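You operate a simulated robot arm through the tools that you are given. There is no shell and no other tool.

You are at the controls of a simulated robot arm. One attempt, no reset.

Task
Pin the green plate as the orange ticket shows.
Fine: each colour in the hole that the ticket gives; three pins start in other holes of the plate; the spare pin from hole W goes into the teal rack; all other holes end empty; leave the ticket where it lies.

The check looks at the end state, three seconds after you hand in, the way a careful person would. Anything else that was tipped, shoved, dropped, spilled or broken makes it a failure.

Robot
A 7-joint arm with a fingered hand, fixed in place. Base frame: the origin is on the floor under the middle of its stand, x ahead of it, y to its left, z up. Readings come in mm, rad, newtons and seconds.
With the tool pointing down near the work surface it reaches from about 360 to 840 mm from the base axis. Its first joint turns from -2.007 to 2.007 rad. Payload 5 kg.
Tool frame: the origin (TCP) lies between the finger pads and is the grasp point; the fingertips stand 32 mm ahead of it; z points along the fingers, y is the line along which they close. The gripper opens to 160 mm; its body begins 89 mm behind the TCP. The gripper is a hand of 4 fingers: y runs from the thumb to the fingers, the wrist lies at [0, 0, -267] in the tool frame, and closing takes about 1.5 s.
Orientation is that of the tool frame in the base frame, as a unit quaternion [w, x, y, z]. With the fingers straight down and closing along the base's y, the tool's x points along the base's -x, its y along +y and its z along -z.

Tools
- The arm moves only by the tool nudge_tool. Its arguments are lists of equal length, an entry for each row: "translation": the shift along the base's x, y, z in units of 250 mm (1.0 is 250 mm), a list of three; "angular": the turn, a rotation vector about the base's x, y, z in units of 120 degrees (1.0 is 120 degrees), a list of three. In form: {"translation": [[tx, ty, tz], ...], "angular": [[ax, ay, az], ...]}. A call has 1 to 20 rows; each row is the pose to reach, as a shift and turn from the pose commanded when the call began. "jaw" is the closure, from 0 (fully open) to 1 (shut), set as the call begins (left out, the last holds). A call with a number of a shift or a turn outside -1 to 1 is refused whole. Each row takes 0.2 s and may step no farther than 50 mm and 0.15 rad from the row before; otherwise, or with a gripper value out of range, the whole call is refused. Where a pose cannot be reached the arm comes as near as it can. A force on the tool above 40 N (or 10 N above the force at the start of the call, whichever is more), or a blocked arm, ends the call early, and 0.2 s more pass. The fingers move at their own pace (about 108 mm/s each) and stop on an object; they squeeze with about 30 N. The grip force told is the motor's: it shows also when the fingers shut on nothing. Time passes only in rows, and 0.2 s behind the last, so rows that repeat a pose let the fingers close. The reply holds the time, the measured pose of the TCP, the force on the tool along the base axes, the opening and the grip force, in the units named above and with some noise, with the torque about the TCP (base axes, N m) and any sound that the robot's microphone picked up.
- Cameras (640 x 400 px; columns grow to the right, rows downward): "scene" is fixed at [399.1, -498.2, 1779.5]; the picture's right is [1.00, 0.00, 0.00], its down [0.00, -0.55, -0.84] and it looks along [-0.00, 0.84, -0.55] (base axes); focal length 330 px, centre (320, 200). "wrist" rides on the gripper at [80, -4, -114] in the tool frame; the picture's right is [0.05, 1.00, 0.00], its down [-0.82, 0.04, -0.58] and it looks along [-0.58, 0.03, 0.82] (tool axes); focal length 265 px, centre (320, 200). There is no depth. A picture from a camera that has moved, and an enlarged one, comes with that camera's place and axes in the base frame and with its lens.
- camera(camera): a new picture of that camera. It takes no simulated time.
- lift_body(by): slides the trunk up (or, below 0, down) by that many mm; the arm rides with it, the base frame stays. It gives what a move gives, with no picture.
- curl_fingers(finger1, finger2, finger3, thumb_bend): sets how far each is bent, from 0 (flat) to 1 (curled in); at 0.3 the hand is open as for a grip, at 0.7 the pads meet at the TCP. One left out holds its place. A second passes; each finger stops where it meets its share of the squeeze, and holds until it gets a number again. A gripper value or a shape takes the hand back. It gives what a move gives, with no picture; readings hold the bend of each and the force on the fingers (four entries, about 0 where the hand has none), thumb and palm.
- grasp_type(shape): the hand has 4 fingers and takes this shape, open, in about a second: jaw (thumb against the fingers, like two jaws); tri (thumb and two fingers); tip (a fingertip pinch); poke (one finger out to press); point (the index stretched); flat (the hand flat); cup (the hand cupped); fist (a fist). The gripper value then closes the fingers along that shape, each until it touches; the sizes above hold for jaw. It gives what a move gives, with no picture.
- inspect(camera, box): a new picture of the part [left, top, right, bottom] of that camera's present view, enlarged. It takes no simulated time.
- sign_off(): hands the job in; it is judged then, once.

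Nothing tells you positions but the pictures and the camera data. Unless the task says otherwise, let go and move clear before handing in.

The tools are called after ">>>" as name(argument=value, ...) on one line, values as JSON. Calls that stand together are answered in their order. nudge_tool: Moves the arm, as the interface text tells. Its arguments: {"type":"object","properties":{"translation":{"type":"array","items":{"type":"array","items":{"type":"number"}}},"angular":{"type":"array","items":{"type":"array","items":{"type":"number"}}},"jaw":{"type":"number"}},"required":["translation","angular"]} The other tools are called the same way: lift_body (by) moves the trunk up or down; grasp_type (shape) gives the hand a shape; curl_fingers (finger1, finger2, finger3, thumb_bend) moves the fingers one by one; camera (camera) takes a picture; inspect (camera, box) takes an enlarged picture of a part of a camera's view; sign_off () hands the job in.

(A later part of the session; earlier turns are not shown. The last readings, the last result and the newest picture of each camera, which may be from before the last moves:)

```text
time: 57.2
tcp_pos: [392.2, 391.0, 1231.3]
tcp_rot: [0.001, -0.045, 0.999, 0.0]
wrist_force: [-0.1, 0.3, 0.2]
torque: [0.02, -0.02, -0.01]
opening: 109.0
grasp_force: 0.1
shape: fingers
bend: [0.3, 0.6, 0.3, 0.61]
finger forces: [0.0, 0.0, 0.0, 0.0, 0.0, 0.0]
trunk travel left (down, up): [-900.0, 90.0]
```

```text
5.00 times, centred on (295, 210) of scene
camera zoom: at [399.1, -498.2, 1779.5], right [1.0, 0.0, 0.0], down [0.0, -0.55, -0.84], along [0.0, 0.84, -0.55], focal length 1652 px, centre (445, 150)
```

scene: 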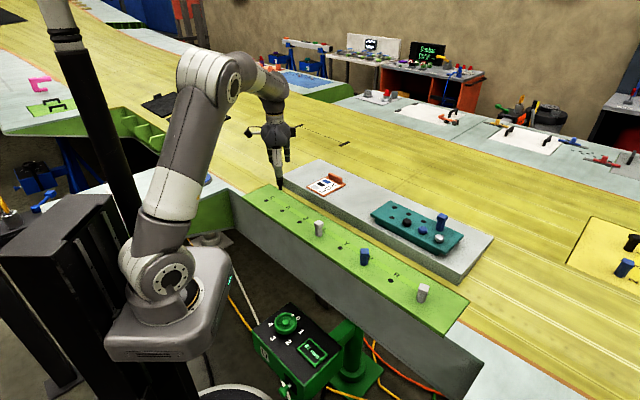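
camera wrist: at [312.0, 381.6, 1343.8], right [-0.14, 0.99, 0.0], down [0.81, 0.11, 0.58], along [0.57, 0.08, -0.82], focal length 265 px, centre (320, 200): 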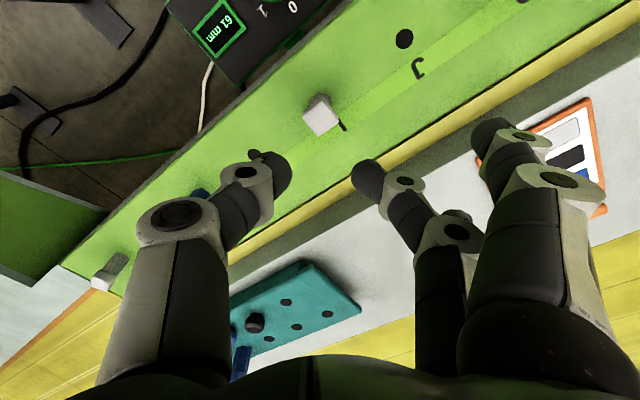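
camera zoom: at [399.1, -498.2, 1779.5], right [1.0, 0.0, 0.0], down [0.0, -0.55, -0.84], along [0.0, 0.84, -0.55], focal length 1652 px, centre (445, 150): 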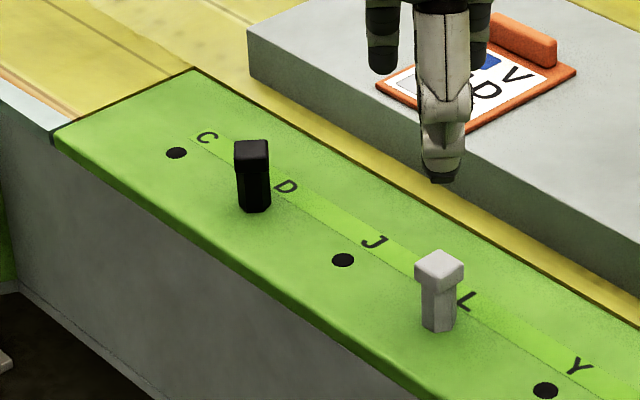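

Black stands in D. The white pin in L is at (391.7, 392.9) with its head at 45°, so I'll turn the hand to yaw ≈ −43.6° (fingers square to the row) and stop just above the head for a check.

>>> nudge_tool(translation=[[0, 0, 0], [0, 0, 0], [0, 0, -0.02], [0, 0, -0.06], [0, 0, -0.1], [0, 0, -0.16], [0.0012, 0.0012, -0.22], [0.0012, 0.0012, -0.28], [0.0012, 0.0012, -0.3], [0.0012, 0.0012, -0.3]], angular=[[0, 0, -0.06], [0, 0, -0.12], [0, 0, -0.18], [0, 0, -0.24], [0, 0, -0.3], [0, 0, -0.36], [0, 0, -0.405], [0, 0, -0.405], [0, 0, -0.405], [0, 0, -0.405]])

>>> camera(camera="wrist")

>>> inspect(camera="wrist", box=[220, 120, 420, 245])

>>> inspect(camera="scene", box=[265, 170, 375, 260])

```text
time: 59.4
tcp_pos: [393.0, 391.6, 1155.4]
tcp_rot: [0.0, 0.372, 0.928, -0.001]
wrist_force: [-0.8, 0.2, 0.2]
torque: [0.01, 0.04, 0.01]
opening: 109.2
grasp_force: 0.0
shape: fingers
bend: [0.3, 0.6, 0.3, 0.61]
finger forces: [0.1, 0.0, 0.1, 0.0, 0.0, 0.1]
trunk travel left (down, up): [-900.0, 90.0]
```

```text
taken
camera wrist: at [331.2, 445.5, 1268.7], right [0.65, 0.76, 0.0], down [0.62, -0.53, 0.58], along [0.44, -0.38, -0.82], focal length 265 px, centre (320, 200)
```

wrist: 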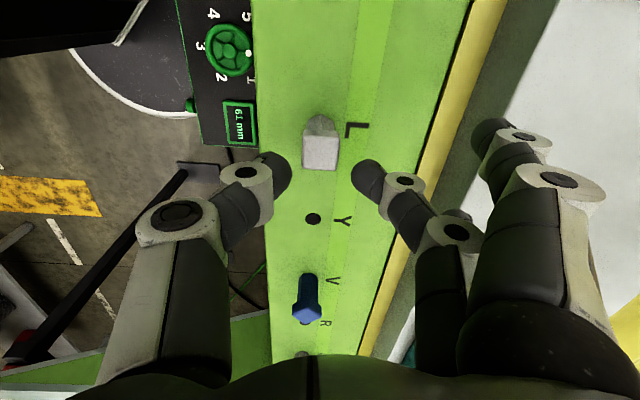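

```text
3.20 times, centred on (320, 182) of wrist
camera zoom: at [331.2, 445.5, 1268.7], right [0.65, 0.76, 0.0], down [0.62, -0.53, 0.58], along [0.44, -0.38, -0.82], focal length 849 px, centre (320, 256)
```

zoom: 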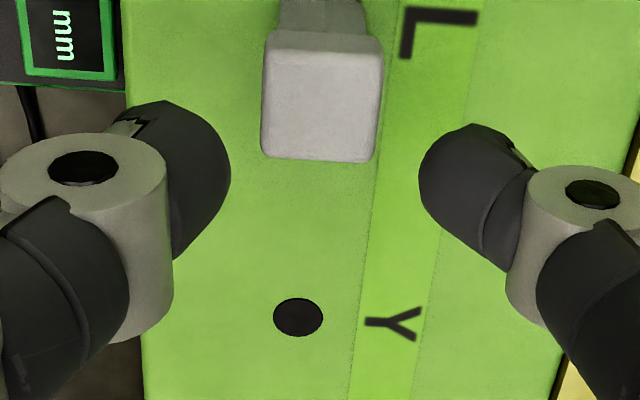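

```text
4.44 times, centred on (320, 215) of scene
camera zoom: at [399.1, -498.2, 1779.5], right [1.0, 0.0, 0.0], down [0.0, -0.55, -0.84], along [0.0, 0.84, -0.55], focal length 1468 px, centre (320, 133)
```

zoom: 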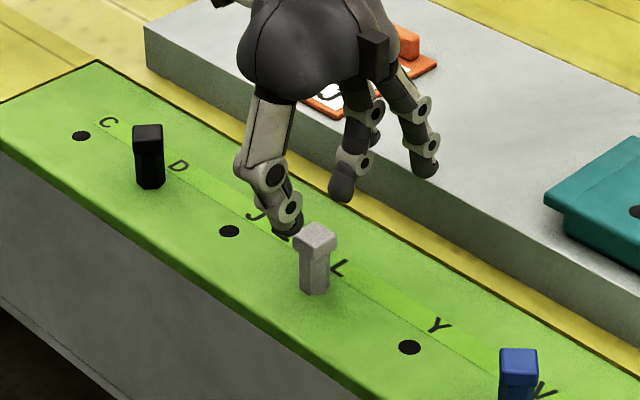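

The white head lines up squarely and is centred between thumb and finger. Descending the last 30 mm and making contact.

>>> nudge_tool(translation=[[0, 0, -0.04], [0, 0, -0.08], [0, 0, -0.119], [0, 0, -0.119]], angular=[[0, 0, 0], [0, 0, 0], [0, 0, 0], [0, 0, 0]])

>>> curl_fingers(finger2=0.64, thumb_bend=0.64)

>>> inspect(camera="wrist", box=[220, 120, 420, 245])

```text
time: 60.4
tcp_pos: [393.0, 392.5, 1126.1]
tcp_rot: [0.0, 0.372, 0.928, 0.0]
wrist_force: [-0.4, 0.2, 0.5]
torque: [0.03, -0.01, 0.01]
opening: 108.9
grasp_force: 0.1
shape: fingers
bend: [0.3, 0.6, 0.3, 0.61]
finger forces: [0.0, 0.0, 0.1, 0.0, 0.0, 0.0]
trunk travel left (down, up): [-900.0, 90.0]
```

```text
time: 61.4
tcp_pos: [393.0, 391.7, 1126.5]
tcp_rot: [-0.001, 0.371, 0.929, 0.001]
wrist_force: [-0.6, 0.6, -0.5]
torque: [-0.04, -0.01, 0.03]
opening: 104.7
grasp_force: 0.1
shape: fingers
bend: [0.3, 0.63, 0.3, 0.64]
finger forces: [0.1, 0.4, 0.0, 0.0, 0.5, 0.0]
trunk travel left (down, up): [-900.0, 90.0]
```

```text
3.20 times, centred on (320, 182) of wrist
camera zoom: at [331.4, 445.7, 1239.6], right [0.65, 0.76, 0.0], down [0.62, -0.53, 0.58], along [0.44, -0.38, -0.82], focal length 849 px, centre (320, 256)
```

zoom: 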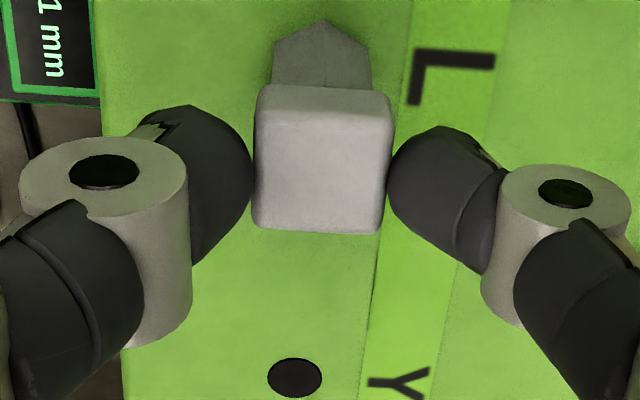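

Even contact with the white head at 0.4–0.5 N, upright. Firming the grip in two steps.

>>> curl_fingers(finger2=0.7, thumb_bend=0.66)

>>> curl_fingers(finger2=0.76, thumb_bend=0.688)

>>> inspect(camera="wrist", box=[220, 120, 420, 245])

```text
time: 62.4
tcp_pos: [392.8, 392.2, 1125.7]
tcp_rot: [0.0, 0.371, 0.929, 0.0]
wrist_force: [0.6, 0.2, -0.3]
torque: [0.01, 0.0, -0.01]
opening: 104.3
grasp_force: 4.4
shape: fingers
bend: [0.3, 0.65, 0.3, 0.65]
finger forces: [0.0, 4.8, 0.0, 0.0, 4.9, 0.0]
trunk travel left (down, up): [-900.0, 90.0]
```

```text
time: 63.4
tcp_pos: [392.5, 391.6, 1126.2]
tcp_rot: [-0.001, 0.372, 0.928, -0.001]
wrist_force: [-0.7, 0.1, 0.1]
torque: [0.0, 0.06, 0.03]
opening: 104.3
grasp_force: 8.7
shape: fingers
bend: [0.3, 0.67, 0.3, 0.66]
finger forces: [0.1, 8.4, 0.0, 0.0, 8.6, 0.1]
trunk travel left (down, up): [-900.0, 90.0]
```

```text
3.20 times, centred on (320, 182) of wrist
camera zoom: at [331.4, 445.7, 1239.6], right [0.65, 0.76, 0.0], down [0.62, -0.53, 0.58], along [0.44, -0.38, -0.82], focal length 849 px, centre (320, 256)
```

zoom: 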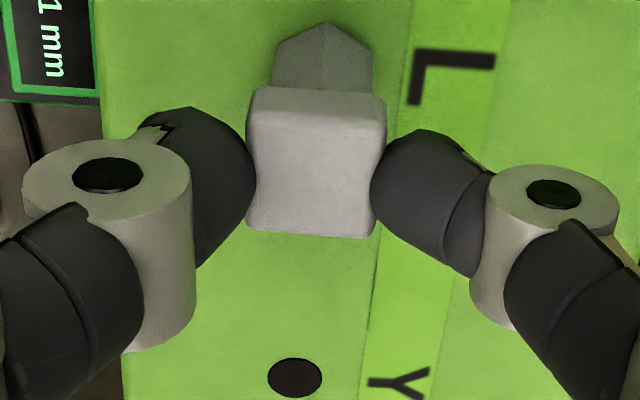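

The head leans about 2° toward the thumb; a small rebalance will straighten it.

>>> curl_fingers(finger2=0.75, thumb_bend=0.7)

>>> inspect(camera="wrist", box=[220, 120, 420, 245])

```text
time: 64.4
tcp_pos: [392.3, 392.7, 1126.0]
tcp_rot: [0.0, 0.371, 0.928, 0.001]
wrist_force: [-0.7, 0.3, 0.6]
torque: [0.03, 0.02, 0.04]
opening: 102.6
grasp_force: 9.6
shape: fingers
bend: [0.3, 0.66, 0.3, 0.67]
finger forces: [0.1, 9.7, 0.1, 0.0, 9.6, 0.0]
trunk travel left (down, up): [-900.0, 90.0]
```

```text
3.20 times, centred on (320, 182) of wrist
camera zoom: at [331.4, 445.7, 1239.6], right [0.65, 0.76, 0.0], down [0.62, -0.53, 0.58], along [0.44, -0.38, -0.82], focal length 849 px, centre (320, 256)
```

zoom: 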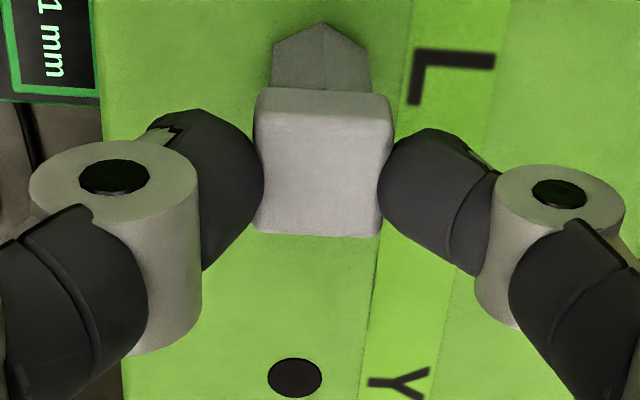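

Upright now with 9.6 N. Lifting out of L and shifting one hole along to J.

>>> nudge_tool(translation=[[0, 0, 0.02], [0, 0, 0.06], [0, 0, 0.12], [0, 0, 0.2], [0, 0, 0.28], [0, 0, 0.36], [-0.04, 0.04, 0.4], [-0.1, 0.1, 0.4], [-0.17, 0.17, 0.4], [-0.24, 0.24, 0.4], [-0.2828, 0.2828, 0.4], [-0.2828, 0.2828, 0.4]], angular=[[0, 0, 0], [0, 0, 0], [0, 0, 0], [0, 0, 0], [0, 0, 0], [0, 0, 0], [0, 0, 0], [0, 0, 0], [0, 0, 0], [0, 0, 0], [0, 0, 0], [0, 0, 0]])

>>> camera(camera="wrist")

>>> inspect(camera="wrist", box=[220, 60, 420, 245])

>>> inspect(camera="scene", box=[245, 150, 345, 240])

```text
time: 67.0
tcp_pos: [321.1, 463.6, 1226.5]
tcp_rot: [-0.001, 0.372, 0.928, 0.0]
wrist_force: [0.7, -1.1, -0.2]
torque: [0.01, 0.03, -0.02]
opening: 103.0
grasp_force: 9.7
shape: fingers
bend: [0.3, 0.66, 0.3, 0.67]
finger forces: [0.0, 9.4, 0.1, 0.1, 9.5, 0.1]
trunk travel left (down, up): [-900.0, 90.0]
```

```text
taken
camera wrist: at [260.3, 516.7, 1340.1], right [0.65, 0.76, 0.0], down [0.62, -0.53, 0.58], along [0.44, -0.38, -0.82], focal length 265 px, centre (320, 200)
```

wrist: 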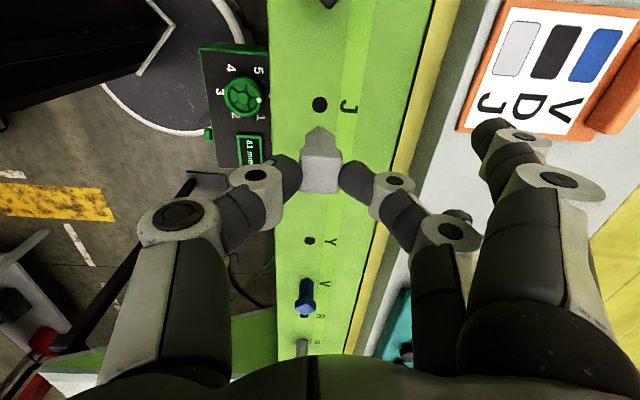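

```text
2.16 times, centred on (320, 152) of wrist
camera zoom: at [260.3, 516.7, 1340.1], right [0.65, 0.76, 0.0], down [0.62, -0.53, 0.58], along [0.44, -0.38, -0.82], focal length 574 px, centre (320, 303)
```

zoom: 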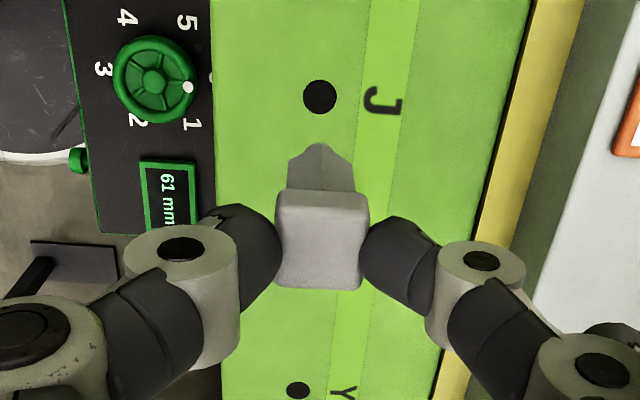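

```text
4.44 times, centred on (295, 195) of scene
camera zoom: at [399.1, -498.2, 1779.5], right [1.0, 0.0, 0.0], down [0.0, -0.55, -0.84], along [0.0, 0.84, -0.55], focal length 1468 px, centre (431, 222)
```

zoom: 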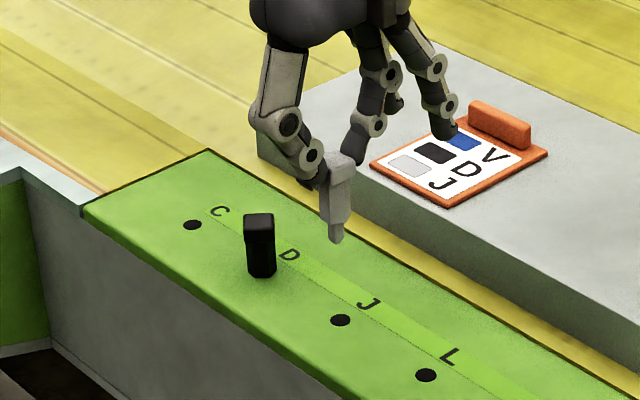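

White is over J (hole visible just ahead of the pin). I'll tuck the two idle fingers in a little for extra clearance to the raised slab, and check the pin's attitude up close.

>>> curl_fingers(finger1=0.4, finger3=0.4)

>>> inspect(camera="wrist", box=[260, 80, 380, 200])

>>> inspect(camera="scene", box=[295, 175, 335, 215])

```text
time: 68.0
tcp_pos: [321.5, 463.5, 1226.5]
tcp_rot: [-0.001, 0.372, 0.928, -0.001]
wrist_force: [0.8, 0.2, -1.3]
torque: [-0.02, 0.02, -0.01]
opening: 83.4
grasp_force: 9.5
shape: fingers
bend: [0.4, 0.66, 0.4, 0.67]
finger forces: [0.1, 9.4, 0.0, 0.1, 9.5, 0.0]
trunk travel left (down, up): [-900.0, 90.0]
```

```text
3.33 times, centred on (320, 140) of wrist
camera zoom: at [260.4, 516.8, 1340.0], right [0.65, 0.76, 0.0], down [0.62, -0.53, 0.58], along [0.44, -0.38, -0.82], focal length 885 px, centre (320, 400)
```

zoom: 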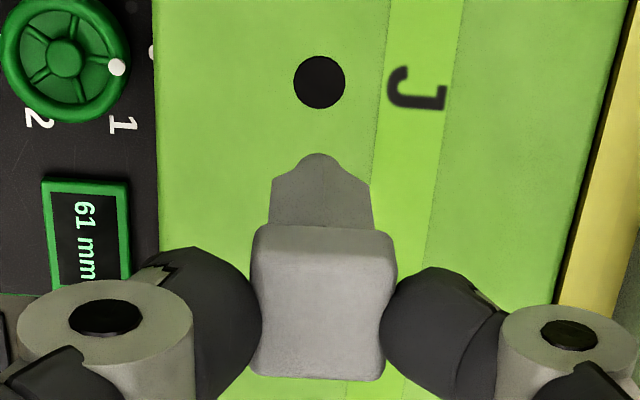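

```text
10.00 times, centred on (315, 195) of scene
camera zoom: at [399.1, -498.2, 1779.5], right [1.0, 0.0, 0.0], down [0.0, -0.55, -0.84], along [0.0, 0.84, -0.55], focal length 3303 px, centre (370, 250)
```

zoom: 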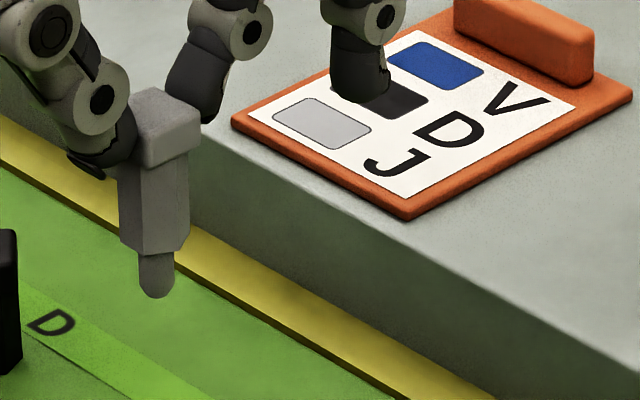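

The white pin hangs vertical and sits within ~1 mm of J's axis. Descending to just above the hole.

>>> nudge_tool(translation=[[0, 0, -0.06], [0, 0, -0.14], [0, 0, -0.22], [0, 0, -0.28], [0, 0, -0.3], [0, 0, -0.3]], angular=[[0, 0, 0], [0, 0, 0], [0, 0, 0], [0, 0, 0], [0, 0, 0], [0, 0, 0]])

>>> inspect(camera="wrist", box=[220, 60, 420, 245])

>>> inspect(camera="scene", box=[265, 180, 345, 250])

```text
time: 69.4
tcp_pos: [321.5, 463.2, 1149.5]
tcp_rot: [0.0, 0.371, 0.928, 0.0]
wrist_force: [0.8, 1.2, -0.2]
torque: [-0.01, -0.04, -0.01]
opening: 83.6
grasp_force: 9.3
shape: fingers
bend: [0.4, 0.66, 0.4, 0.67]
finger forces: [0.1, 9.6, 0.1, 0.0, 9.5, 0.0]
trunk travel left (down, up): [-900.0, 90.0]
```

```text
2.16 times, centred on (320, 152) of wrist
camera zoom: at [260.4, 516.3, 1264.4], right [0.65, 0.76, 0.0], down [0.62, -0.53, 0.58], along [0.44, -0.38, -0.82], focal length 574 px, centre (320, 303)
```

zoom: 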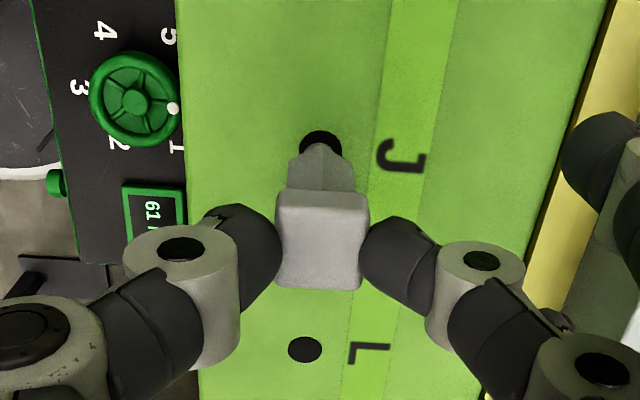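

```text
5.71 times, centred on (305, 215) of scene
camera zoom: at [399.1, -498.2, 1779.5], right [1.0, 0.0, 0.0], down [0.0, -0.55, -0.84], along [0.0, 0.84, -0.55], focal length 1888 px, centre (406, 114)
```

zoom: 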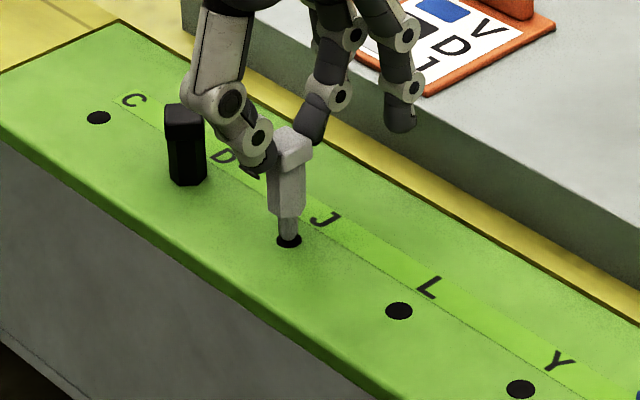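

The peg is at the mouth of J. Lowering slowly to seat.

>>> nudge_tool(translation=[[0.001, 0.001, -0.015], [0.001, 0.001, -0.03], [0.001, 0.001, -0.045], [0.001, 0.001, -0.06], [0.001, 0.001, -0.075], [0.001, 0.001, -0.09], [0.001, 0.001, -0.099], [0.001, 0.001, -0.099]], angular=[[0, 0, 0], [0, 0, 0], [0, 0, 0], [0, 0, 0], [0, 0, 0], [0, 0, 0], [0, 0, 0], [0, 0, 0]])

>>> inspect(camera="wrist", box=[220, 60, 420, 245])

>>> inspect(camera="scene", box=[265, 180, 345, 250])

```text
time: 71.2
tcp_pos: [322.4, 463.5, 1126.1]
tcp_rot: [0.0, 0.37, 0.929, 0.0]
wrist_force: [-0.3, 0.7, -0.6]
torque: [0.0, 0.0, 0.01]
opening: 83.6
grasp_force: 9.9
shape: fingers
bend: [0.4, 0.66, 0.4, 0.67]
finger forces: [0.0, 9.4, 0.1, 0.0, 9.5, 0.0]
trunk travel left (down, up): [-900.0, 90.0]
```

```text
2.16 times, centred on (320, 152) of wrist
camera zoom: at [260.5, 516.7, 1239.5], right [0.65, 0.76, 0.0], down [0.62, -0.53, 0.58], along [0.44, -0.38, -0.82], focal length 574 px, centre (320, 303)
```

zoom: 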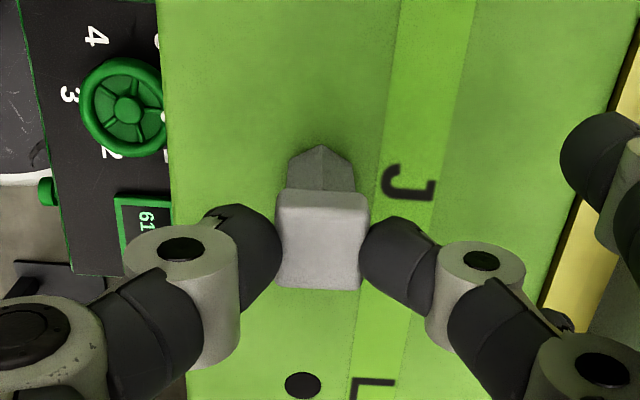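

```text
5.71 times, centred on (305, 215) of scene
camera zoom: at [399.1, -498.2, 1779.5], right [1.0, 0.0, 0.0], down [0.0, -0.55, -0.84], along [0.0, 0.84, -0.55], focal length 1888 px, centre (406, 114)
```

zoom: 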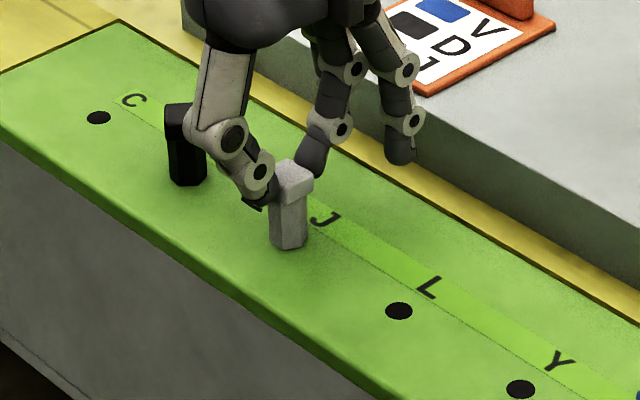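

White is seated in J. Releasing, rising, and heading over to the spare in W.

>>> curl_fingers(finger2=0.6, thumb_bend=0.61)

>>> nudge_tool(translation=[[0, 0, 0.06], [0, 0, 0.16], [0, 0, 0.3], [0, 0, 0.44], [0.06, -0.06, 0.44], [0.16, -0.16, 0.44], [0.28, -0.28, 0.44], [0.4, -0.4, 0.44], [0.52, -0.52, 0.44], [0.64, -0.64, 0.44], [0.7, -0.7, 0.44], [0.7, -0.7, 0.44]], angular=[[0, 0, 0], [0, 0, 0], [0, 0, 0], [0, 0, 0], [0, 0, 0], [0, 0, 0], [0, 0, 0], [0, 0, 0], [0, 0, 0], [0, 0, 0], [0, 0, 0], [0, 0, 0]])

>>> nudge_tool(translation=[[0.06, -0.06, 0], [0.16, -0.16, 0], [0.28, -0.28, 0], [0.4, -0.4, 0], [0.52, -0.52, 0], [0.64, -0.64, 0], [0.7, -0.705, 0], [0.7, -0.705, 0]], angular=[[0, 0, 0], [0, 0, 0], [0, 0, 0], [0, 0, 0], [0, 0, 0], [0, 0, 0], [0, 0, 0], [0, 0, 0]])

>>> camera(camera="wrist")

>>> inspect(camera="wrist", box=[240, 60, 400, 180])

>>> camera(camera="scene")

```text
time: 72.2
tcp_pos: [321.6, 463.5, 1125.9]
tcp_rot: [0.0, 0.372, 0.928, -0.001]
wrist_force: [-0.7, -0.1, 0.1]
torque: [-0.02, -0.02, -0.05]
opening: 89.6
grasp_force: 0.0
shape: fingers
bend: [0.4, 0.6, 0.4, 0.61]
finger forces: [0.0, 0.0, 0.1, 0.0, 0.1, 0.0]
trunk travel left (down, up): [-900.0, 90.0]
```

```text
time: 74.8
tcp_pos: [497.2, 288.7, 1236.1]
tcp_rot: [0.0, 0.371, 0.928, 0.0]
wrist_force: [0.0, -0.1, -0.1]
torque: [0.01, 0.0, -0.02]
opening: 89.7
grasp_force: 0.1
shape: fingers
bend: [0.4, 0.6, 0.4, 0.61]
finger forces: [0.0, 0.0, 0.1, 0.0, 0.0, 0.0]
trunk travel left (down, up): [-900.0, 90.0]
```

```text
time: 76.6
tcp_pos: [672.1, 112.5, 1235.2]
tcp_rot: [0.0, 0.371, 0.929, 0.0]
wrist_force: [0.0, 0.0, -0.1]
torque: [0.01, 0.03, -0.01]
opening: 89.5
grasp_force: 0.1
shape: fingers
bend: [0.4, 0.6, 0.4, 0.61]
finger forces: [0.0, 0.0, 0.0, 0.0, 0.1, 0.0]
trunk travel left (down, up): [-900.0, 90.0]
```

```text
taken
camera wrist: at [610.6, 165.7, 1348.6], right [0.65, 0.76, 0.0], down [0.62, -0.53, 0.58], along [0.44, -0.38, -0.82], focal length 265 px, centre (320, 200)
```

wrist: 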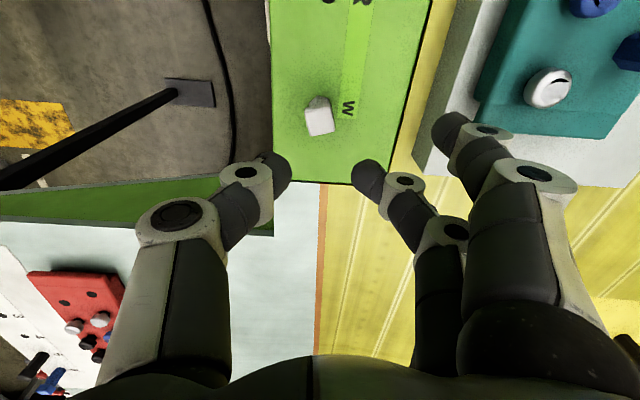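

```text
3.33 times, centred on (320, 120) of wrist
camera zoom: at [610.6, 165.7, 1348.6], right [0.65, 0.76, 0.0], down [0.62, -0.53, 0.58], along [0.44, -0.38, -0.82], focal length 885 px, centre (320, 467)
```

zoom: 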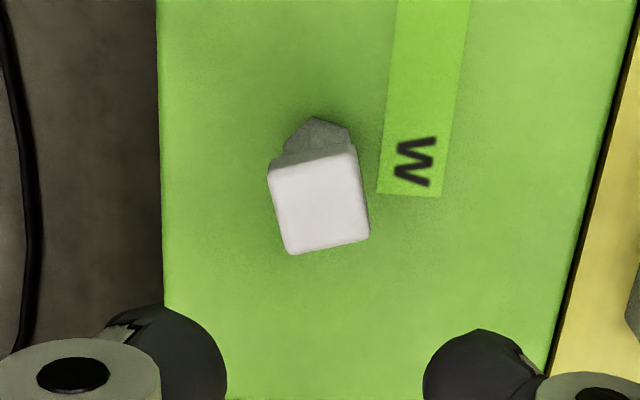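

```text
taken
```

scene: 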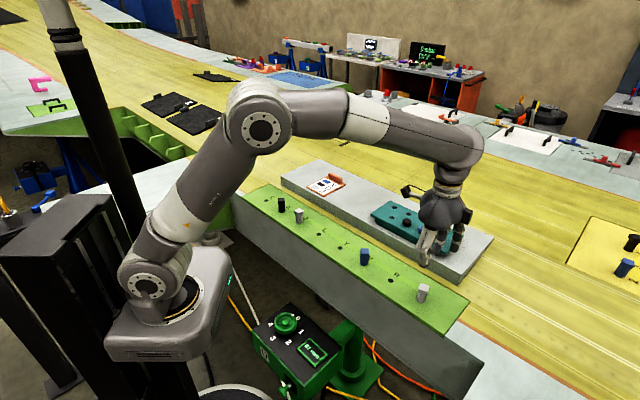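

V, D and J look right in the scene. The spare in W sits at (674.6, 110.9), head turned so yaw −28° fits; I'll rotate 15.7°, centre on it and drop to just above its head.

>>> nudge_tool(translation=[[0.006, -0.005, 0], [0.0128, -0.0104, -0.06], [0.0128, -0.0104, -0.14], [0.0128, -0.0104, -0.22], [0.0128, -0.0104, -0.29], [0.0128, -0.0104, -0.318], [0.0128, -0.0104, -0.318]], angular=[[0, 0, 0.05], [0, 0, 0.1], [0, 0, 0.1308], [0, 0, 0.1308], [0, 0, 0.1308], [0, 0, 0.1308], [0, 0, 0.1308]])

>>> camera(camera="wrist")

>>> inspect(camera="wrist", box=[220, 120, 420, 245])

>>> inspect(camera="scene", box=[370, 220, 480, 310])

```text
time: 78.2
tcp_pos: [674.8, 109.5, 1155.6]
tcp_rot: [-0.001, 0.241, 0.971, 0.0]
wrist_force: [0.0, 0.3, 0.2]
torque: [0.0, 0.02, -0.01]
opening: 89.5
grasp_force: 0.1
shape: fingers
bend: [0.4, 0.6, 0.4, 0.61]
finger forces: [0.0, 0.1, 0.1, 0.1, 0.0, 0.0]
trunk travel left (down, up): [-900.0, 90.0]
```

```text
taken
camera wrist: at [601.4, 144.2, 1270.0], right [0.42, 0.91, 0.0], down [0.74, -0.34, 0.58], along [0.52, -0.24, -0.82], focal length 265 px, centre (320, 200)
```

wrist: 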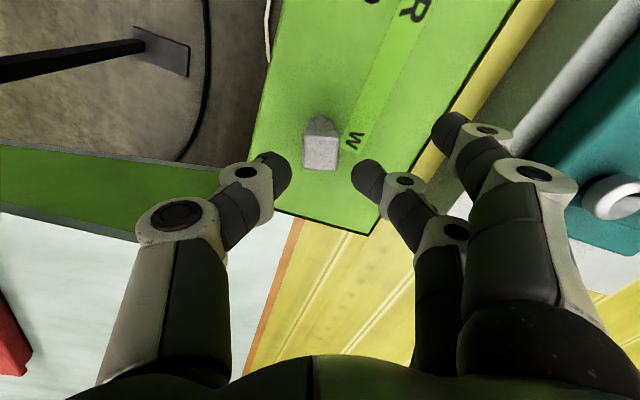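

```text
3.20 times, centred on (320, 182) of wrist
camera zoom: at [601.4, 144.2, 1270.0], right [0.42, 0.91, 0.0], down [0.74, -0.34, 0.58], along [0.52, -0.24, -0.82], focal length 849 px, centre (320, 256)
```

zoom: 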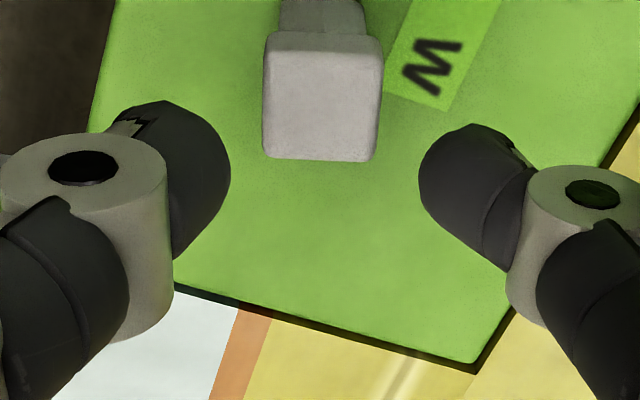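

```text
4.44 times, centred on (425, 265) of scene
camera zoom: at [399.1, -498.2, 1779.5], right [1.0, 0.0, 0.0], down [0.0, -0.55, -0.84], along [0.0, 0.84, -0.55], focal length 1468 px, centre (-147, -89)
```

zoom: 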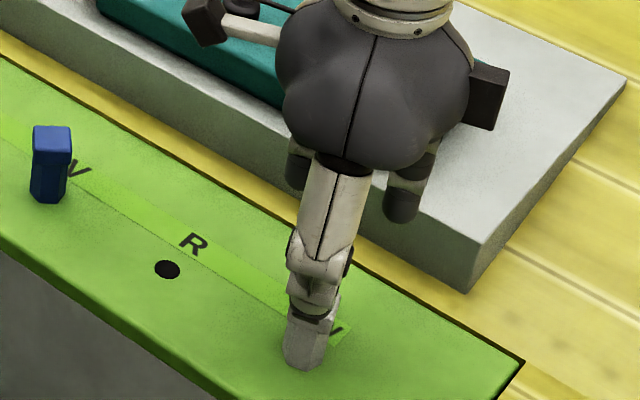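

Aligned and centred to ~1 mm. Small correction, then the final descent and a light contact.

>>> nudge_tool(translation=[[-0.0036, 0.002, -0.04], [-0.0036, 0.002, -0.08], [-0.0036, 0.002, -0.1216], [-0.0036, 0.002, -0.1216]], angular=[[0, 0, 0], [0, 0, 0], [0, 0, 0], [0, 0, 0]])

>>> curl_fingers(finger2=0.64, thumb_bend=0.64)

>>> inspect(camera="wrist", box=[220, 120, 420, 245])

```text
time: 79.2
tcp_pos: [674.1, 109.7, 1125.9]
tcp_rot: [0.0, 0.242, 0.97, 0.0]
wrist_force: [0.4, 0.1, -0.8]
torque: [0.0, -0.01, 0.01]
opening: 89.6
grasp_force: 0.1
shape: fingers
bend: [0.4, 0.6, 0.4, 0.61]
finger forces: [0.1, 0.0, 0.0, 0.0, 0.1, 0.0]
trunk travel left (down, up): [-900.0, 90.0]
```

```text
time: 80.2
tcp_pos: [673.9, 109.9, 1125.9]
tcp_rot: [0.0, 0.241, 0.97, 0.0]
wrist_force: [-0.7, 0.1, 0.1]
torque: [-0.01, -0.02, 0.02]
opening: 85.5
grasp_force: 0.6
shape: fingers
bend: [0.4, 0.63, 0.4, 0.64]
finger forces: [0.1, 0.5, 0.1, 0.0, 0.4, 0.0]
trunk travel left (down, up): [-900.0, 90.0]
```

```text
3.20 times, centred on (320, 182) of wrist
camera zoom: at [600.7, 144.8, 1239.7], right [0.42, 0.91, 0.0], down [0.74, -0.34, 0.58], along [0.52, -0.24, -0.82], focal length 849 px, centre (320, 256)
```

zoom: 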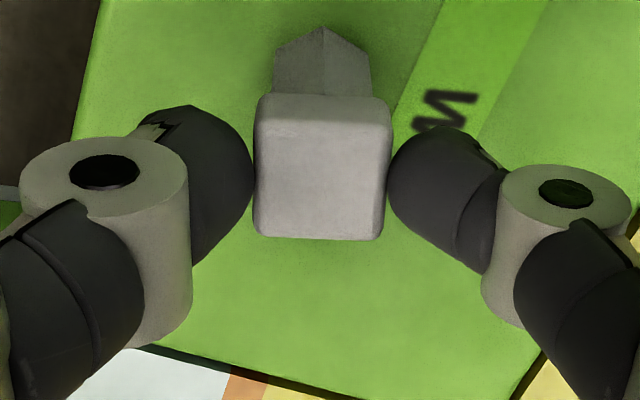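

Even light contact, pin upright. Firming the grip with the values that worked for the last pin.

>>> curl_fingers(finger2=0.7, thumb_bend=0.665)

>>> curl_fingers(finger2=0.75, thumb_bend=0.698)

>>> inspect(camera="wrist", box=[220, 120, 420, 245])

```text
time: 81.2
tcp_pos: [674.2, 109.6, 1126.4]
tcp_rot: [0.0, 0.241, 0.97, 0.0]
wrist_force: [0.4, 1.0, -0.1]
torque: [-0.01, -0.01, 0.01]
opening: 85.5
grasp_force: 4.4
shape: fingers
bend: [0.4, 0.65, 0.4, 0.65]
finger forces: [0.0, 4.8, 0.0, 0.0, 4.8, 0.0]
trunk travel left (down, up): [-900.0, 90.0]
```

```text
time: 82.2
tcp_pos: [674.1, 109.9, 1126.6]
tcp_rot: [0.0, 0.241, 0.971, 0.0]
wrist_force: [-0.3, 0.3, 0.0]
torque: [0.02, -0.03, 0.06]
opening: 84.0
grasp_force: 8.4
shape: fingers
bend: [0.4, 0.66, 0.4, 0.66]
finger forces: [0.0, 8.8, 0.1, 0.0, 8.7, 0.0]
trunk travel left (down, up): [-900.0, 90.0]
```

```text
3.20 times, centred on (320, 182) of wrist
camera zoom: at [600.7, 144.8, 1239.7], right [0.42, 0.91, 0.0], down [0.74, -0.34, 0.58], along [0.52, -0.24, -0.82], focal length 849 px, centre (320, 256)
```

zoom: 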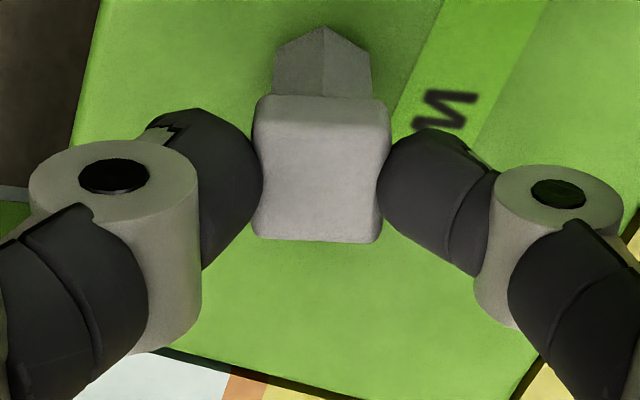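

Held at 8.7 N and upright. Lifting high (TCP ≈1315) to clear the rack's tall pin, then moving over the rack's front-left hole.

>>> nudge_tool(translation=[[0, 0, 0.02], [0, 0, 0.06], [0, 0, 0.13], [0, 0, 0.22], [0, 0, 0.32], [0, 0, 0.42], [0, 0, 0.52], [0, 0, 0.62], [0, 0, 0.71], [0, 0, 0.76], [-0.01, 0.05, 0.76], [-0.02, 0.12, 0.76], [-0.03, 0.22, 0.76], [-0.05, 0.33, 0.76], [-0.06, 0.44, 0.76], [-0.07, 0.52, 0.76], [-0.072, 0.548, 0.76]], angular=[[0, 0, 0], [0, 0, 0], [0, 0, 0], [0, 0, 0], [0, 0, 0], [0, 0, 0], [0, 0, 0], [0, 0, 0], [0, 0, 0], [0, 0, 0], [0, 0, 0], [0, 0, 0], [0, 0, 0], [0, 0, 0], [0, 0, 0], [0, 0, 0], [0, 0, 0]])

>>> nudge_tool(translation=[[-0.005, 0.03, 0], [-0.014, 0.1, 0], [-0.026, 0.2, 0], [-0.039, 0.3, 0], [-0.053, 0.4, 0], [-0.066, 0.5, 0], [-0.072, 0.548, 0], [-0.072, 0.548, 0]], angular=[[0, 0, 0], [0, 0, 0], [0, 0, 0], [0, 0, 0], [0, 0, 0], [0, 0, 0], [0, 0, 0], [0, 0, 0]])

>>> camera(camera="wrist")

>>> inspect(camera="wrist", box=[220, 40, 420, 245])

>>> camera(camera="scene")

```text
time: 85.8
tcp_pos: [655.4, 247.5, 1317.0]
tcp_rot: [0.0, 0.24, 0.971, -0.001]
wrist_force: [0.4, -0.2, -1.4]
torque: [0.0, 0.02, 0.02]
opening: 83.9
grasp_force: 9.0
shape: fingers
bend: [0.4, 0.66, 0.4, 0.66]
finger forces: [0.0, 8.8, 0.0, 0.1, 8.6, 0.0]
trunk travel left (down, up): [-900.0, 90.0]
```

```text
time: 87.6
tcp_pos: [637.9, 385.2, 1316.5]
tcp_rot: [0.0, 0.242, 0.97, 0.0]
wrist_force: [0.5, -0.1, -0.6]
torque: [0.01, 0.01, -0.03]
opening: 84.0
grasp_force: 8.5
shape: fingers
bend: [0.4, 0.66, 0.4, 0.66]
finger forces: [0.1, 8.6, 0.0, 0.0, 8.5, 0.1]
trunk travel left (down, up): [-900.0, 90.0]
```

```text
taken
camera wrist: at [564.9, 419.1, 1429.1], right [0.42, 0.91, 0.0], down [0.74, -0.34, 0.58], along [0.52, -0.24, -0.82], focal length 265 px, centre (320, 200)
```

wrist: 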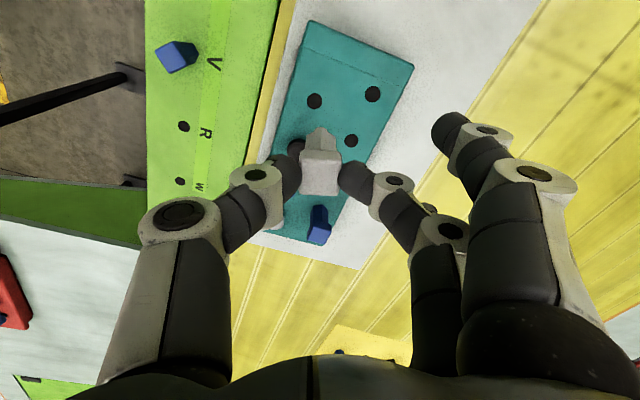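

```text
1.95 times, centred on (320, 142) of wrist
camera zoom: at [564.9, 419.1, 1429.1], right [0.42, 0.91, 0.0], down [0.74, -0.34, 0.58], along [0.52, -0.24, -0.82], focal length 518 px, centre (320, 312)
```

zoom: 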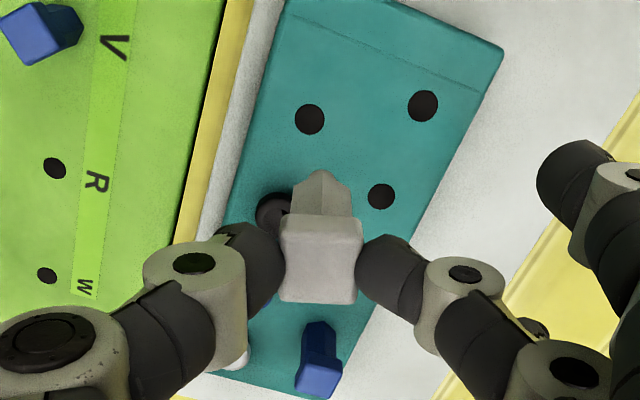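

```text
taken
```

scene: 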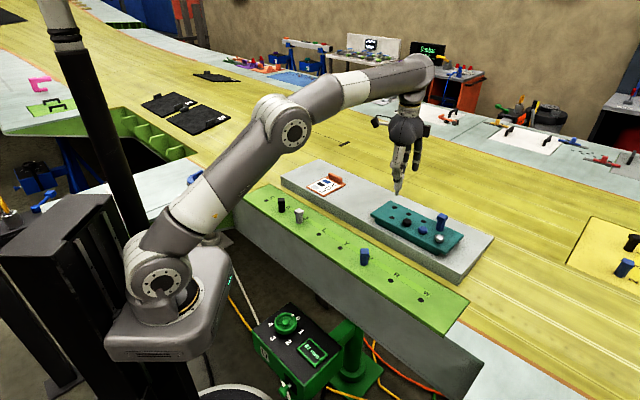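

The rack's front-left hole lies at about (634, 380), rack top z≈1130, and the spare hangs vertical near it. I'll correct by about 5 mm and descend to a closer hover to re-measure.

>>> nudge_tool(translation=[[-0.009, -0.01, -0.03], [-0.0188, -0.0196, -0.08], [-0.0188, -0.0196, -0.14], [-0.0188, -0.0196, -0.2], [-0.0188, -0.0196, -0.25], [-0.0188, -0.0196, -0.28], [-0.0188, -0.0196, -0.28]], angular=[[0, 0, 0], [0, 0, 0], [0, 0, 0], [0, 0, 0], [0, 0, 0], [0, 0, 0], [0, 0, 0]])

>>> camera(camera="wrist")

>>> inspect(camera="wrist", box=[220, 60, 420, 245])

>>> inspect(camera="scene", box=[360, 170, 460, 260])

```text
time: 89.2
tcp_pos: [633.2, 379.3, 1247.4]
tcp_rot: [0.0, 0.241, 0.97, 0.0]
wrist_force: [-0.8, 0.1, -1.1]
torque: [0.0, 0.02, 0.02]
opening: 84.0
grasp_force: 9.1
shape: fingers
bend: [0.4, 0.66, 0.4, 0.66]
finger forces: [0.1, 8.7, 0.1, 0.1, 8.6, 0.1]
trunk travel left (down, up): [-900.0, 90.0]
```

```text
taken
camera wrist: at [560.2, 414.0, 1359.6], right [0.42, 0.91, 0.0], down [0.74, -0.34, 0.58], along [0.52, -0.24, -0.82], focal length 265 px, centre (320, 200)
```

wrist: 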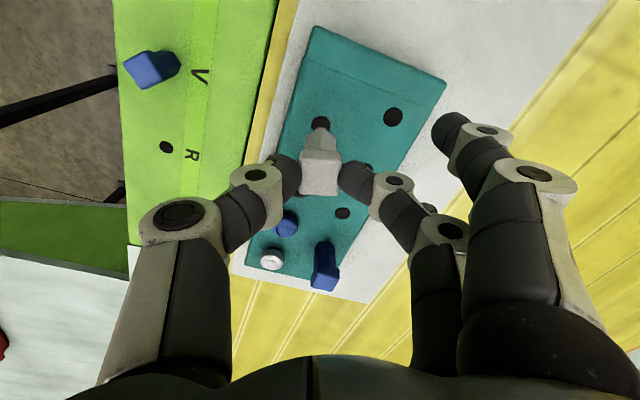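

```text
2.16 times, centred on (320, 152) of wrist
camera zoom: at [560.2, 414.0, 1359.6], right [0.42, 0.91, 0.0], down [0.74, -0.34, 0.58], along [0.52, -0.24, -0.82], focal length 574 px, centre (320, 303)
```

zoom: 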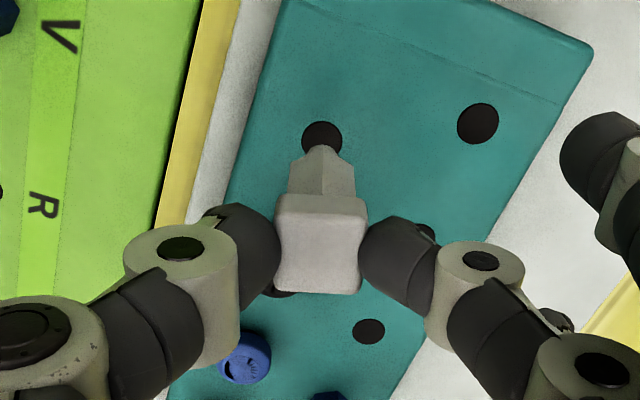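

```text
4.44 times, centred on (410, 215) of scene
camera zoom: at [399.1, -498.2, 1779.5], right [1.0, 0.0, 0.0], down [0.0, -0.55, -0.84], along [0.0, 0.84, -0.55], focal length 1468 px, centre (-80, 133)
```

zoom: 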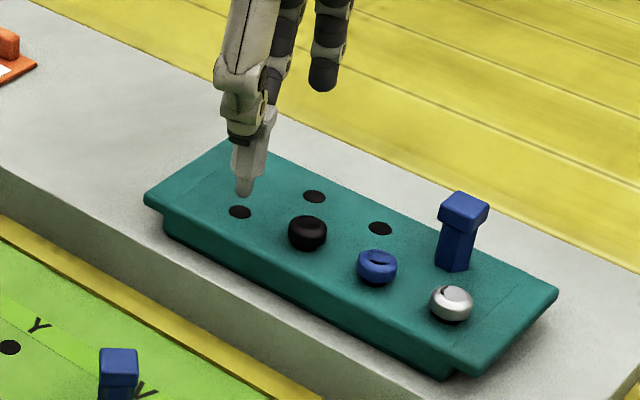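

The peg is lined up with the rack hole within about half a millimetre. Descending 25 mm to the hole's mouth and checking from both cameras.

>>> nudge_tool(translation=[[0.001, 0.001, -0.03], [0.001, 0.001, -0.06], [0.001, 0.001, -0.085], [0.001, 0.001, -0.085]], angular=[[0, 0, 0], [0, 0, 0], [0, 0, 0], [0, 0, 0]])

>>> inspect(camera="wrist", box=[260, 80, 380, 200])

>>> inspect(camera="scene", box=[350, 180, 410, 230])

```text
time: 90.2
tcp_pos: [633.8, 378.4, 1224.6]
tcp_rot: [0.0, 0.241, 0.97, 0.001]
wrist_force: [0.2, 0.0, -0.4]
torque: [-0.02, 0.0, 0.0]
opening: 83.9
grasp_force: 8.8
shape: fingers
bend: [0.4, 0.66, 0.4, 0.66]
finger forces: [0.1, 8.7, 0.1, 0.0, 8.5, 0.0]
trunk travel left (down, up): [-900.0, 90.0]
```

```text
3.33 times, centred on (320, 140) of wrist
camera zoom: at [560.6, 414.2, 1338.4], right [0.42, 0.91, 0.0], down [0.74, -0.34, 0.58], along [0.52, -0.24, -0.82], focal length 885 px, centre (320, 400)
```

zoom: 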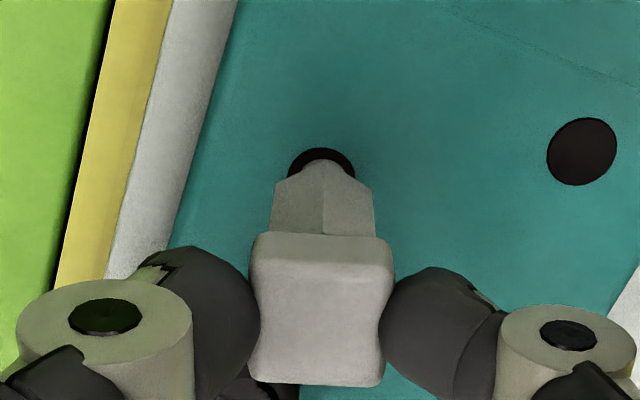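

```text
8.00 times, centred on (380, 205) of scene
camera zoom: at [399.1, -498.2, 1779.5], right [1.0, 0.0, 0.0], down [0.0, -0.55, -0.84], along [0.0, 0.84, -0.55], focal length 2643 px, centre (-160, 160)
```

zoom: 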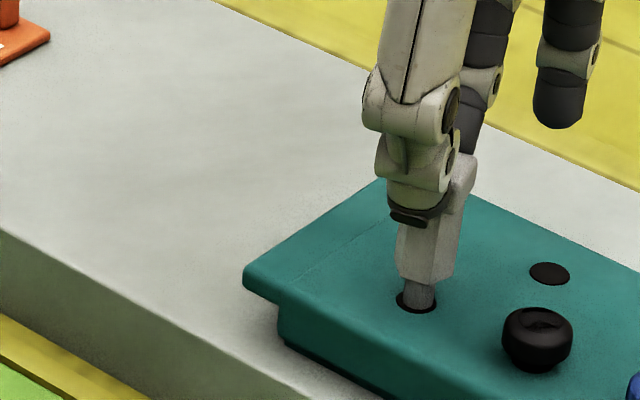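

Peg and hole are concentric in both views. Lowering in small steps into the rack, watching the force.

>>> nudge_tool(translation=[[0, 0, -0.012], [0, 0, -0.024], [0, 0, -0.036], [0, 0, -0.048], [0, 0, -0.056], [0, 0, -0.056]], angular=[[0, 0, 0], [0, 0, 0], [0, 0, 0], [0, 0, 0], [0, 0, 0], [0, 0, 0]])

>>> inspect(camera="wrist", box=[260, 80, 380, 200])

>>> inspect(camera="scene", box=[350, 180, 410, 230])

```text
time: 91.6
tcp_pos: [632.9, 379.1, 1212.1]
tcp_rot: [0.001, 0.241, 0.971, 0.0]
wrist_force: [0.4, 0.4, 0.5]
torque: [0.02, 0.03, -0.02]
opening: 83.8
grasp_force: 8.2
shape: fingers
bend: [0.4, 0.66, 0.4, 0.66]
finger forces: [0.0, 8.6, 0.0, 0.1, 8.7, 0.1]
trunk travel left (down, up): [-900.0, 90.0]
```

```text
3.33 times, centred on (320, 140) of wrist
camera zoom: at [560.4, 414.1, 1324.3], right [0.42, 0.91, 0.0], down [0.74, -0.34, 0.58], along [0.52, -0.24, -0.82], focal length 885 px, centre (320, 400)
```

zoom: 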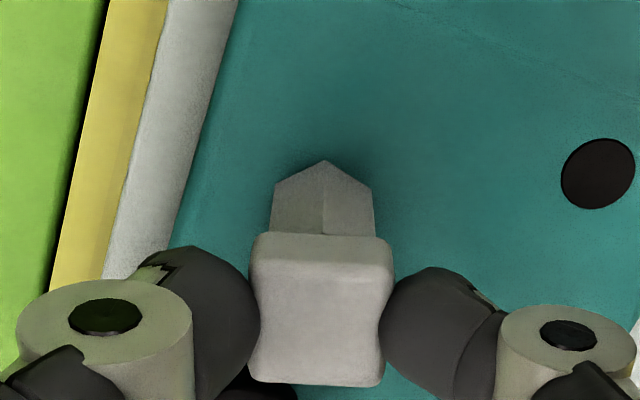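

```text
8.00 times, centred on (380, 205) of scene
camera zoom: at [399.1, -498.2, 1779.5], right [1.0, 0.0, 0.0], down [0.0, -0.55, -0.84], along [0.0, 0.84, -0.55], focal length 2643 px, centre (-160, 160)
```

zoom: 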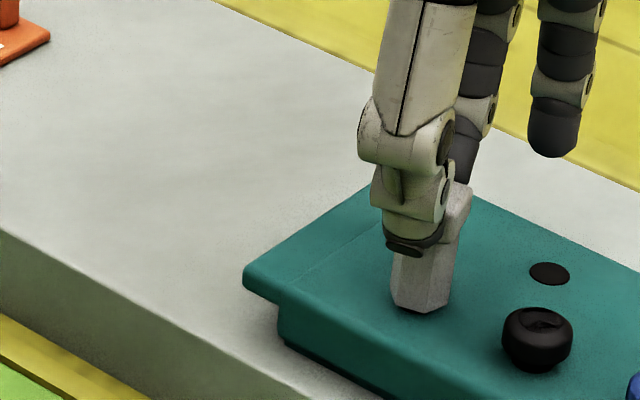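

The peg is in; the hex base is a few mm above the rack top. Lowering the last bit in ~1 mm steps.

>>> nudge_tool(translation=[[0, 0, -0.004], [0, 0, -0.008], [0, 0, -0.012], [0, 0, -0.016], [0, 0, -0.016]], angular=[[0, 0, 0], [0, 0, 0], [0, 0, 0], [0, 0, 0], [0, 0, 0]])

>>> inspect(camera="wrist", box=[260, 80, 380, 200])

>>> inspect(camera="scene", box=[350, 180, 410, 230])

```text
time: 92.8
tcp_pos: [634.3, 378.9, 1206.6]
tcp_rot: [0.0, 0.241, 0.97, -0.001]
wrist_force: [-0.5, 1.4, 1.1]
torque: [-0.01, 0.01, 0.0]
opening: 83.9
grasp_force: 9.6
shape: fingers
bend: [0.4, 0.66, 0.4, 0.67]
finger forces: [0.0, 9.3, 0.0, 0.0, 9.1, 0.1]
trunk travel left (down, up): [-900.0, 90.0]
```

```text
3.33 times, centred on (320, 140) of wrist
camera zoom: at [560.2, 414.2, 1320.5], right [0.42, 0.91, 0.0], down [0.74, -0.34, 0.58], along [0.52, -0.24, -0.82], focal length 885 px, centre (320, 400)
```

zoom: 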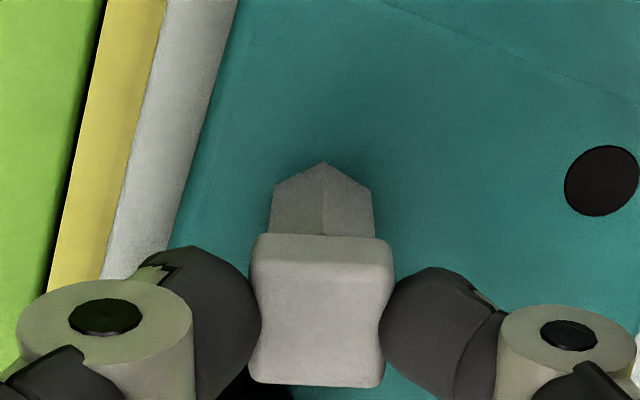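

```text
8.00 times, centred on (380, 205) of scene
camera zoom: at [399.1, -498.2, 1779.5], right [1.0, 0.0, 0.0], down [0.0, -0.55, -0.84], along [0.0, 0.84, -0.55], focal length 2643 px, centre (-160, 160)
```

zoom: 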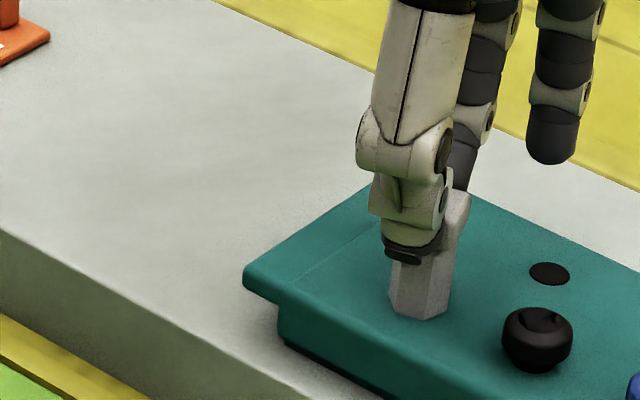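

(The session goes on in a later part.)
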